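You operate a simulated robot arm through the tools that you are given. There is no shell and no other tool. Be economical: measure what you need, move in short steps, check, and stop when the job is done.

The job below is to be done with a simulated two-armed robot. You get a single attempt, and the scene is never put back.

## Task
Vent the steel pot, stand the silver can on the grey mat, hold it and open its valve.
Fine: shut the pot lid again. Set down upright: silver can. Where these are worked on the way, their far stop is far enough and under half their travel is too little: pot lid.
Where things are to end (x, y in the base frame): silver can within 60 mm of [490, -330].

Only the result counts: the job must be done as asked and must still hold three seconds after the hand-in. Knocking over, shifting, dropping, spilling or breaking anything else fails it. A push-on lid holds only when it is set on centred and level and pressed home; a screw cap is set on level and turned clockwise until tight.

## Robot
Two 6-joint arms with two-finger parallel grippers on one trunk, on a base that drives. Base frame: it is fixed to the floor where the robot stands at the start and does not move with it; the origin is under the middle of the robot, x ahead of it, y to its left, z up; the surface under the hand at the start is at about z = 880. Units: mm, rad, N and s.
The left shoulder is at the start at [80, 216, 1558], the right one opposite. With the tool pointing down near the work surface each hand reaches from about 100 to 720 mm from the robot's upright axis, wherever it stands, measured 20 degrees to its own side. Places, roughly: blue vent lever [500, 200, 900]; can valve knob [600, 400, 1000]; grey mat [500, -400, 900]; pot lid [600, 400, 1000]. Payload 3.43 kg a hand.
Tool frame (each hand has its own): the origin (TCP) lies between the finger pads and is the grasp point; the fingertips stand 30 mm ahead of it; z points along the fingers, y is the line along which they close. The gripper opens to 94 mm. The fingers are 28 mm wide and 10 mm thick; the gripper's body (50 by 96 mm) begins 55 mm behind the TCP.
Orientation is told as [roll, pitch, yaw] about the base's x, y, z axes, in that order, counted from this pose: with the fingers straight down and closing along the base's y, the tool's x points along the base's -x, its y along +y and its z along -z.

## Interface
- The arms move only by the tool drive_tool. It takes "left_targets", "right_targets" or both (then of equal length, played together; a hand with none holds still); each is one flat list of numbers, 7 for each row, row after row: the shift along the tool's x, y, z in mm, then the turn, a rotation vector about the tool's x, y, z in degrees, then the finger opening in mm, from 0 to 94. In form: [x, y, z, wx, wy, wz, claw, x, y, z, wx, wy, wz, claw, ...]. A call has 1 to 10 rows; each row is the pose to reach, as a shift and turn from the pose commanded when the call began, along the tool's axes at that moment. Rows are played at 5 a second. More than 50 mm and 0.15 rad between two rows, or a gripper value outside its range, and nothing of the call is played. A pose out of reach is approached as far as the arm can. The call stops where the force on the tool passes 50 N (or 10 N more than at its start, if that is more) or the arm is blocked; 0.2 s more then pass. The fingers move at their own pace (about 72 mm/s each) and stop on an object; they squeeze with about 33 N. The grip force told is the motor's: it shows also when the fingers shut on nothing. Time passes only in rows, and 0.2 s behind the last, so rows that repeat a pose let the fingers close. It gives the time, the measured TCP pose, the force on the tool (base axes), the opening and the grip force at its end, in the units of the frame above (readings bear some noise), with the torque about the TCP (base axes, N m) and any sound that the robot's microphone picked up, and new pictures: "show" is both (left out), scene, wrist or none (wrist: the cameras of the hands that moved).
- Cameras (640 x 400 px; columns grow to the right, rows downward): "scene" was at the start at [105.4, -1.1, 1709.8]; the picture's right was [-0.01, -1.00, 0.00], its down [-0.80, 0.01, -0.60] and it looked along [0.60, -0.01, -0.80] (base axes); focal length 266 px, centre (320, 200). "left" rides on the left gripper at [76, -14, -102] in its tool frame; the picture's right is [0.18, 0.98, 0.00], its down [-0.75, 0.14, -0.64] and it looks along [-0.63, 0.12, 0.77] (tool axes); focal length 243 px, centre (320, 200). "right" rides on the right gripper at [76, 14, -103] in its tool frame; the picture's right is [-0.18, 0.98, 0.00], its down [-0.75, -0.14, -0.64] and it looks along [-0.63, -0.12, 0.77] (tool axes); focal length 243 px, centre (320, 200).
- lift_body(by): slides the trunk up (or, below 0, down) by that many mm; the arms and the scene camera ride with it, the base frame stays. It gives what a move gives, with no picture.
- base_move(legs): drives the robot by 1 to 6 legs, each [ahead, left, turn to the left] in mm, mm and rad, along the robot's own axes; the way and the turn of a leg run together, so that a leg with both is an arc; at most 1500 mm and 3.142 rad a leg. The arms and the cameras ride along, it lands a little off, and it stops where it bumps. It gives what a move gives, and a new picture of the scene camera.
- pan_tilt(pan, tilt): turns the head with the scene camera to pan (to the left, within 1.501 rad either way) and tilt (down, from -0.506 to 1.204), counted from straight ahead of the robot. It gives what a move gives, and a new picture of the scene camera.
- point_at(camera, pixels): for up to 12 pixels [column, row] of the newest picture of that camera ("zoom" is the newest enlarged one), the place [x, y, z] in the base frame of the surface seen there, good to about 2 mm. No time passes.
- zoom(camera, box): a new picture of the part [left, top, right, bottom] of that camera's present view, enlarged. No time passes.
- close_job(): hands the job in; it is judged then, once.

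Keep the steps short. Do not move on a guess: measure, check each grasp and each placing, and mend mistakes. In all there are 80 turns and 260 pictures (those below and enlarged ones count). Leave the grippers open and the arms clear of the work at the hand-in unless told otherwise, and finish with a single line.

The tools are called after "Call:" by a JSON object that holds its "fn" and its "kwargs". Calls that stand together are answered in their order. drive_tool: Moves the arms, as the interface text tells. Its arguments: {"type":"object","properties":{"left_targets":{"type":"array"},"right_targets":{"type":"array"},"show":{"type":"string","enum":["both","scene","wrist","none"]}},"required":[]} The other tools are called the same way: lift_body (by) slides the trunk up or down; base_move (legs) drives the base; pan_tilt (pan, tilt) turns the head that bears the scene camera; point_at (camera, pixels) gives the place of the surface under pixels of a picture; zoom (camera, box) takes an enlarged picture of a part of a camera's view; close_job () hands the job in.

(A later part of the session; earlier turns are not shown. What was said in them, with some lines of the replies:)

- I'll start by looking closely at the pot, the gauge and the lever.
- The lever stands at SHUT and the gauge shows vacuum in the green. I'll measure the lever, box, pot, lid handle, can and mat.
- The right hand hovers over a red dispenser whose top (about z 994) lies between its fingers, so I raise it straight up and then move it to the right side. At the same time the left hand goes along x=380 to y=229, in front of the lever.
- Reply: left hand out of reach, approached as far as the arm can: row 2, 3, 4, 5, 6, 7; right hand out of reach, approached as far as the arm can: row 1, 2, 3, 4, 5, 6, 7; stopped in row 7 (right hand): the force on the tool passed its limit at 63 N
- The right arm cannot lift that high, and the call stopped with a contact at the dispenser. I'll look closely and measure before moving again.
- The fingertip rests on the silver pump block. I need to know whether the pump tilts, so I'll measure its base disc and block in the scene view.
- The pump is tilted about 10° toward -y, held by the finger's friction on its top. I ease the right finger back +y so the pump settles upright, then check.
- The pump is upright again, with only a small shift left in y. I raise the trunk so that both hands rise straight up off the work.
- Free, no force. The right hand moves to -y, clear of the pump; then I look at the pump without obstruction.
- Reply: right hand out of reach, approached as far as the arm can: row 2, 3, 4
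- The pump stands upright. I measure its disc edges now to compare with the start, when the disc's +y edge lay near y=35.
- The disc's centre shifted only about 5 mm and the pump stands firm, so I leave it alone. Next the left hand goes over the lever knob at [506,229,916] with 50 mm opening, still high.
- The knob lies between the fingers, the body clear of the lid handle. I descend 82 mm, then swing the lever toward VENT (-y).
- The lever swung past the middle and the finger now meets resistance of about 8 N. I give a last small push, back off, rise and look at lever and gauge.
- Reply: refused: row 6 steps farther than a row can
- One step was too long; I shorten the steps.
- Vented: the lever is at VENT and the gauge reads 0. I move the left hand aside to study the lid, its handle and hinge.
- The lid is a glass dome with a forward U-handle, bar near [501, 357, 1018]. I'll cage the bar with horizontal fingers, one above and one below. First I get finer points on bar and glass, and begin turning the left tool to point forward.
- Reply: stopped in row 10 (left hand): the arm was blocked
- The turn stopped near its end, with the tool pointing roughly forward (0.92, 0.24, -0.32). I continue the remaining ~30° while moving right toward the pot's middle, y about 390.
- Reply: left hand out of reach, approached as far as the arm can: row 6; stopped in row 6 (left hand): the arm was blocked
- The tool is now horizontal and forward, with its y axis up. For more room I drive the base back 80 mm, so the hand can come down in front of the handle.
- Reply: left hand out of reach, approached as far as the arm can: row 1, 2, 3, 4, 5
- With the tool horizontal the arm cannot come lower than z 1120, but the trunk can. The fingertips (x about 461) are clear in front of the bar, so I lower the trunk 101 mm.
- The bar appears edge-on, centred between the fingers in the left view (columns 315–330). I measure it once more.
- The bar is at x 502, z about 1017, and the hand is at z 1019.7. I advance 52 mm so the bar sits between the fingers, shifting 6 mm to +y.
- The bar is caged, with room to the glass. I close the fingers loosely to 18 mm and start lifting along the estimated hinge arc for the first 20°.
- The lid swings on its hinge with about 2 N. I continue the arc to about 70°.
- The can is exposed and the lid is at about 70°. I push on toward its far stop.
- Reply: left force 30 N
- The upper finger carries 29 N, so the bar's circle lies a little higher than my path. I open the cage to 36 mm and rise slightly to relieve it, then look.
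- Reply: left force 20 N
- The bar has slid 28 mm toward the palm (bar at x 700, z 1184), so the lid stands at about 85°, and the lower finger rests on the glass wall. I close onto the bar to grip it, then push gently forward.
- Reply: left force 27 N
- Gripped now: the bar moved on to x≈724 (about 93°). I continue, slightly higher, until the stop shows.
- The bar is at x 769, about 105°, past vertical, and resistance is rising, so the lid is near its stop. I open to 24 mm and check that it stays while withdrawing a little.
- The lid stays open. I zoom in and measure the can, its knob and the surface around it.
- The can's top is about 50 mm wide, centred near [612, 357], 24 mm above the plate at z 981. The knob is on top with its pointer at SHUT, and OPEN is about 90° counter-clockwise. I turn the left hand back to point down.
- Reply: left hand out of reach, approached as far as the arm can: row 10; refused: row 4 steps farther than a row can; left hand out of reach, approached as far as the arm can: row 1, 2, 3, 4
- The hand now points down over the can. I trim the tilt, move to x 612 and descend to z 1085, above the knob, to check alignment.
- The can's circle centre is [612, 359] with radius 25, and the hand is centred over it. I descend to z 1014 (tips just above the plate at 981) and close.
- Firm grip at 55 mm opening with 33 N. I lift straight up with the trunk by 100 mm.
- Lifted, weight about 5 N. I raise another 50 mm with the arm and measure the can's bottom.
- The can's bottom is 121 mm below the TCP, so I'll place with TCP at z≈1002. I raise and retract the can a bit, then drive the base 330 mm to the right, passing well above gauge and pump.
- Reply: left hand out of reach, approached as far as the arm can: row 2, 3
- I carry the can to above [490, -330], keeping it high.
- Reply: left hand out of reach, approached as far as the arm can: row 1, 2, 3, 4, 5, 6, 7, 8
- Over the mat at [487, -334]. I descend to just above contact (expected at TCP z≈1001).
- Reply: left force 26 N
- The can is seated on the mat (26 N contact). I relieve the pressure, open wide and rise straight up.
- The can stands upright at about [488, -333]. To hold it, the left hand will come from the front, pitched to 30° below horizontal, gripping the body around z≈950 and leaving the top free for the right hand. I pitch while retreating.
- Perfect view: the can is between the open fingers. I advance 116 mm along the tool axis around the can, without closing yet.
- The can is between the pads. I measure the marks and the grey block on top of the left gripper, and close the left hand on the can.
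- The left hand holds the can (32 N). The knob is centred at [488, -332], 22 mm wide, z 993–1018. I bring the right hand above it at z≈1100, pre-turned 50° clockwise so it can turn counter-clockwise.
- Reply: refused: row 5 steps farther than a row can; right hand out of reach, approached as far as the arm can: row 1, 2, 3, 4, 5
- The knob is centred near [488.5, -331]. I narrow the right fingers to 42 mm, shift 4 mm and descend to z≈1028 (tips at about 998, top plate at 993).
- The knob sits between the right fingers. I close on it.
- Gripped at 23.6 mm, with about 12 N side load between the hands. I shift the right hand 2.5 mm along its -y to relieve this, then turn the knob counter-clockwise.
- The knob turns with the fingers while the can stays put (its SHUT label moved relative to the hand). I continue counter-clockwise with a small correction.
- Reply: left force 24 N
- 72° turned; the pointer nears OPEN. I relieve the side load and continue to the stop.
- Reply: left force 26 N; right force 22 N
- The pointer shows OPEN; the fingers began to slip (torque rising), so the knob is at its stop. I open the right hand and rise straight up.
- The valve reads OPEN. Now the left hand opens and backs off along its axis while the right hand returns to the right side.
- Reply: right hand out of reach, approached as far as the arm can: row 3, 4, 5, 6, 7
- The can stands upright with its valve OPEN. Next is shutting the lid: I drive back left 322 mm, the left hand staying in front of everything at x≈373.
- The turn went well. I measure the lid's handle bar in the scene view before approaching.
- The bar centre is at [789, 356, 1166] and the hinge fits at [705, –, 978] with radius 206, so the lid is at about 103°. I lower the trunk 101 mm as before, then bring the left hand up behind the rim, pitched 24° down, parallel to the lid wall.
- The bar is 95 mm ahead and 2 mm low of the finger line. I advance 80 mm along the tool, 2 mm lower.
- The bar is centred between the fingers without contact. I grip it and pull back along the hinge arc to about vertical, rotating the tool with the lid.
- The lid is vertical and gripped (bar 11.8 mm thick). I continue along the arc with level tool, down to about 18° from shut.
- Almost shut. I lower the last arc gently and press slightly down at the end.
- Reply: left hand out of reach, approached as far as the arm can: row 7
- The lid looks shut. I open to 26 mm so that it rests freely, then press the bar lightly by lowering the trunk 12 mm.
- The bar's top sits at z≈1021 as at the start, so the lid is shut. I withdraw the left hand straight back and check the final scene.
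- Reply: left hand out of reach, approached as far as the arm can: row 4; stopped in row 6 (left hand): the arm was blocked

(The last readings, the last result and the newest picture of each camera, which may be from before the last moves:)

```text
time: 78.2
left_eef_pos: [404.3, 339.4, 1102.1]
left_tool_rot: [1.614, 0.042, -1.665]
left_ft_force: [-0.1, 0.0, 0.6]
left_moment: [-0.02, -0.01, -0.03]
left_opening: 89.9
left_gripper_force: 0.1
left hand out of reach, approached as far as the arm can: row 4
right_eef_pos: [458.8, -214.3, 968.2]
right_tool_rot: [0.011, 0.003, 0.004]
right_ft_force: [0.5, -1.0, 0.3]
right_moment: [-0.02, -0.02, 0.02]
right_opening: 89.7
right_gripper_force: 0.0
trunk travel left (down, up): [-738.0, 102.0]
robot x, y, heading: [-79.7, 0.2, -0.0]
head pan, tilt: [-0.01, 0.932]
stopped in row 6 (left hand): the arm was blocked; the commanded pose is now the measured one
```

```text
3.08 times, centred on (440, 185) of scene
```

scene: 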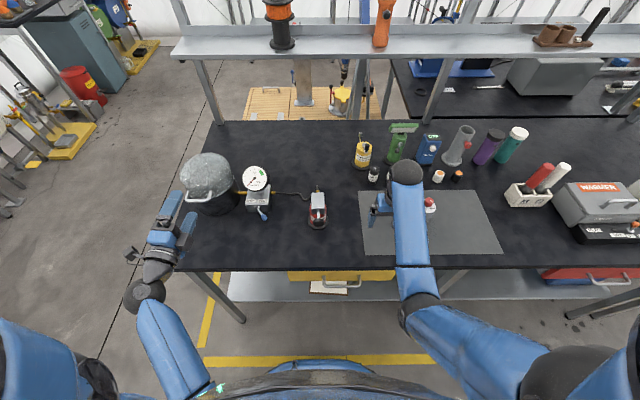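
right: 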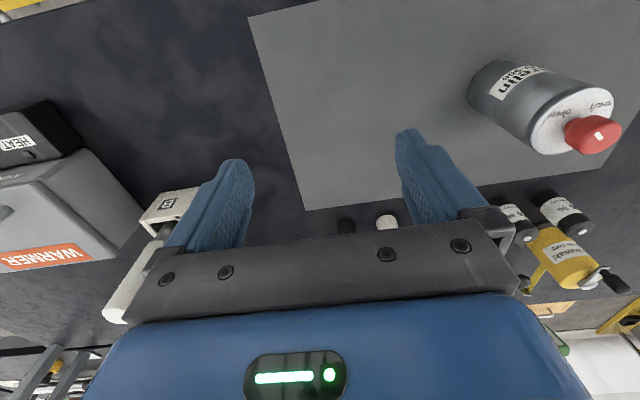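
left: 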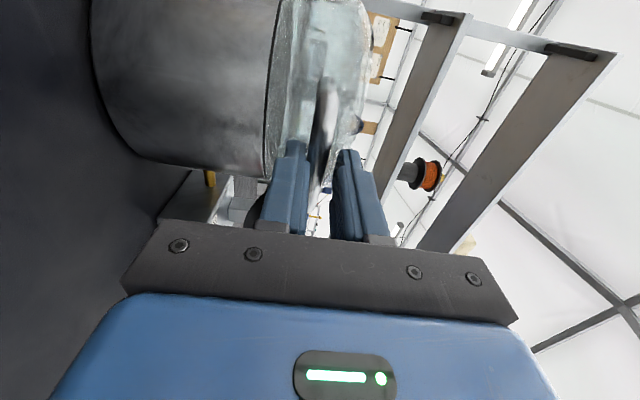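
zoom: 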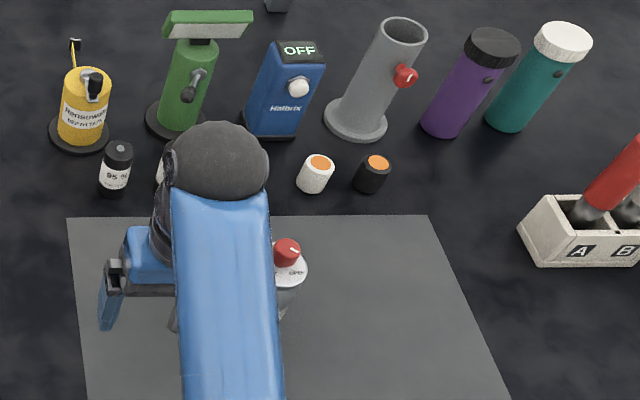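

The lid is shut and the lever at VENT. I raise the trunk so both hands are clear above the work, then check the can once more.

Call:
{"fn": "lift_body", "kwargs": {"by": 100}}

Call:
{"fn": "zoom", "kwargs": {"camera": "scene", "box": [350, 150, 470, 270]}}

Call:
{"fn": "zoom", "kwargs": {"camera": "right", "box": [0, 0, 640, 400]}}

```text
time: 79.5
left_eef_pos: [403.4, 342.9, 1207.4]
left_tool_rot: [1.618, 0.045, -1.656]
left_ft_force: [-0.5, 0.0, -0.3]
left_moment: [-0.01, -0.01, 0.0]
left_opening: 89.9
left_gripper_force: 0.0
right_eef_pos: [459.4, -215.2, 1074.0]
right_tool_rot: [0.013, 0.001, 0.006]
right_ft_force: [-0.4, -0.3, -0.7]
right_moment: [0.0, 0.02, -0.01]
right_opening: 90.0
right_gripper_force: 0.1
trunk travel left (down, up): [-838.0, 2.0]
robot x, y, heading: [-79.9, -2.1, -0.0]
head pan, tilt: [-0.01, 0.932]
```

```text
3.33 times, centred on (410, 210) of scene
```

zoom: 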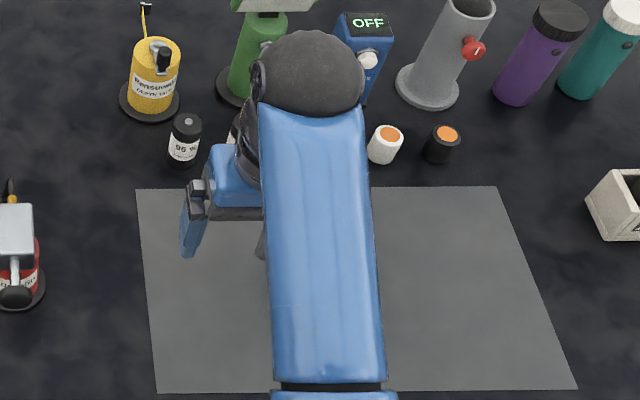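

```text
1.00 times, centred on (320, 200) of right (not enlarged: the box is as wide or as high as the picture)
```

zoom: 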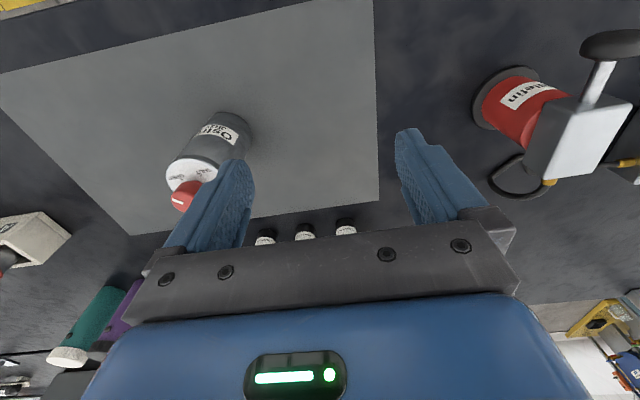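

The can stands upright on the mat with its valve open, the lid is shut, the grippers are open and both arms are clear. I hand in.

Call:
{"fn": "close_job", "kwargs": {}}

```text
The job is handed in.
```

I vented the pot and shut its lid again; the silver can stands upright on the grey mat near [488, -333], held while I opened its valve, but I bumped the red pump early on (it tipped about 10° and now stands upright about 5 mm from its start).
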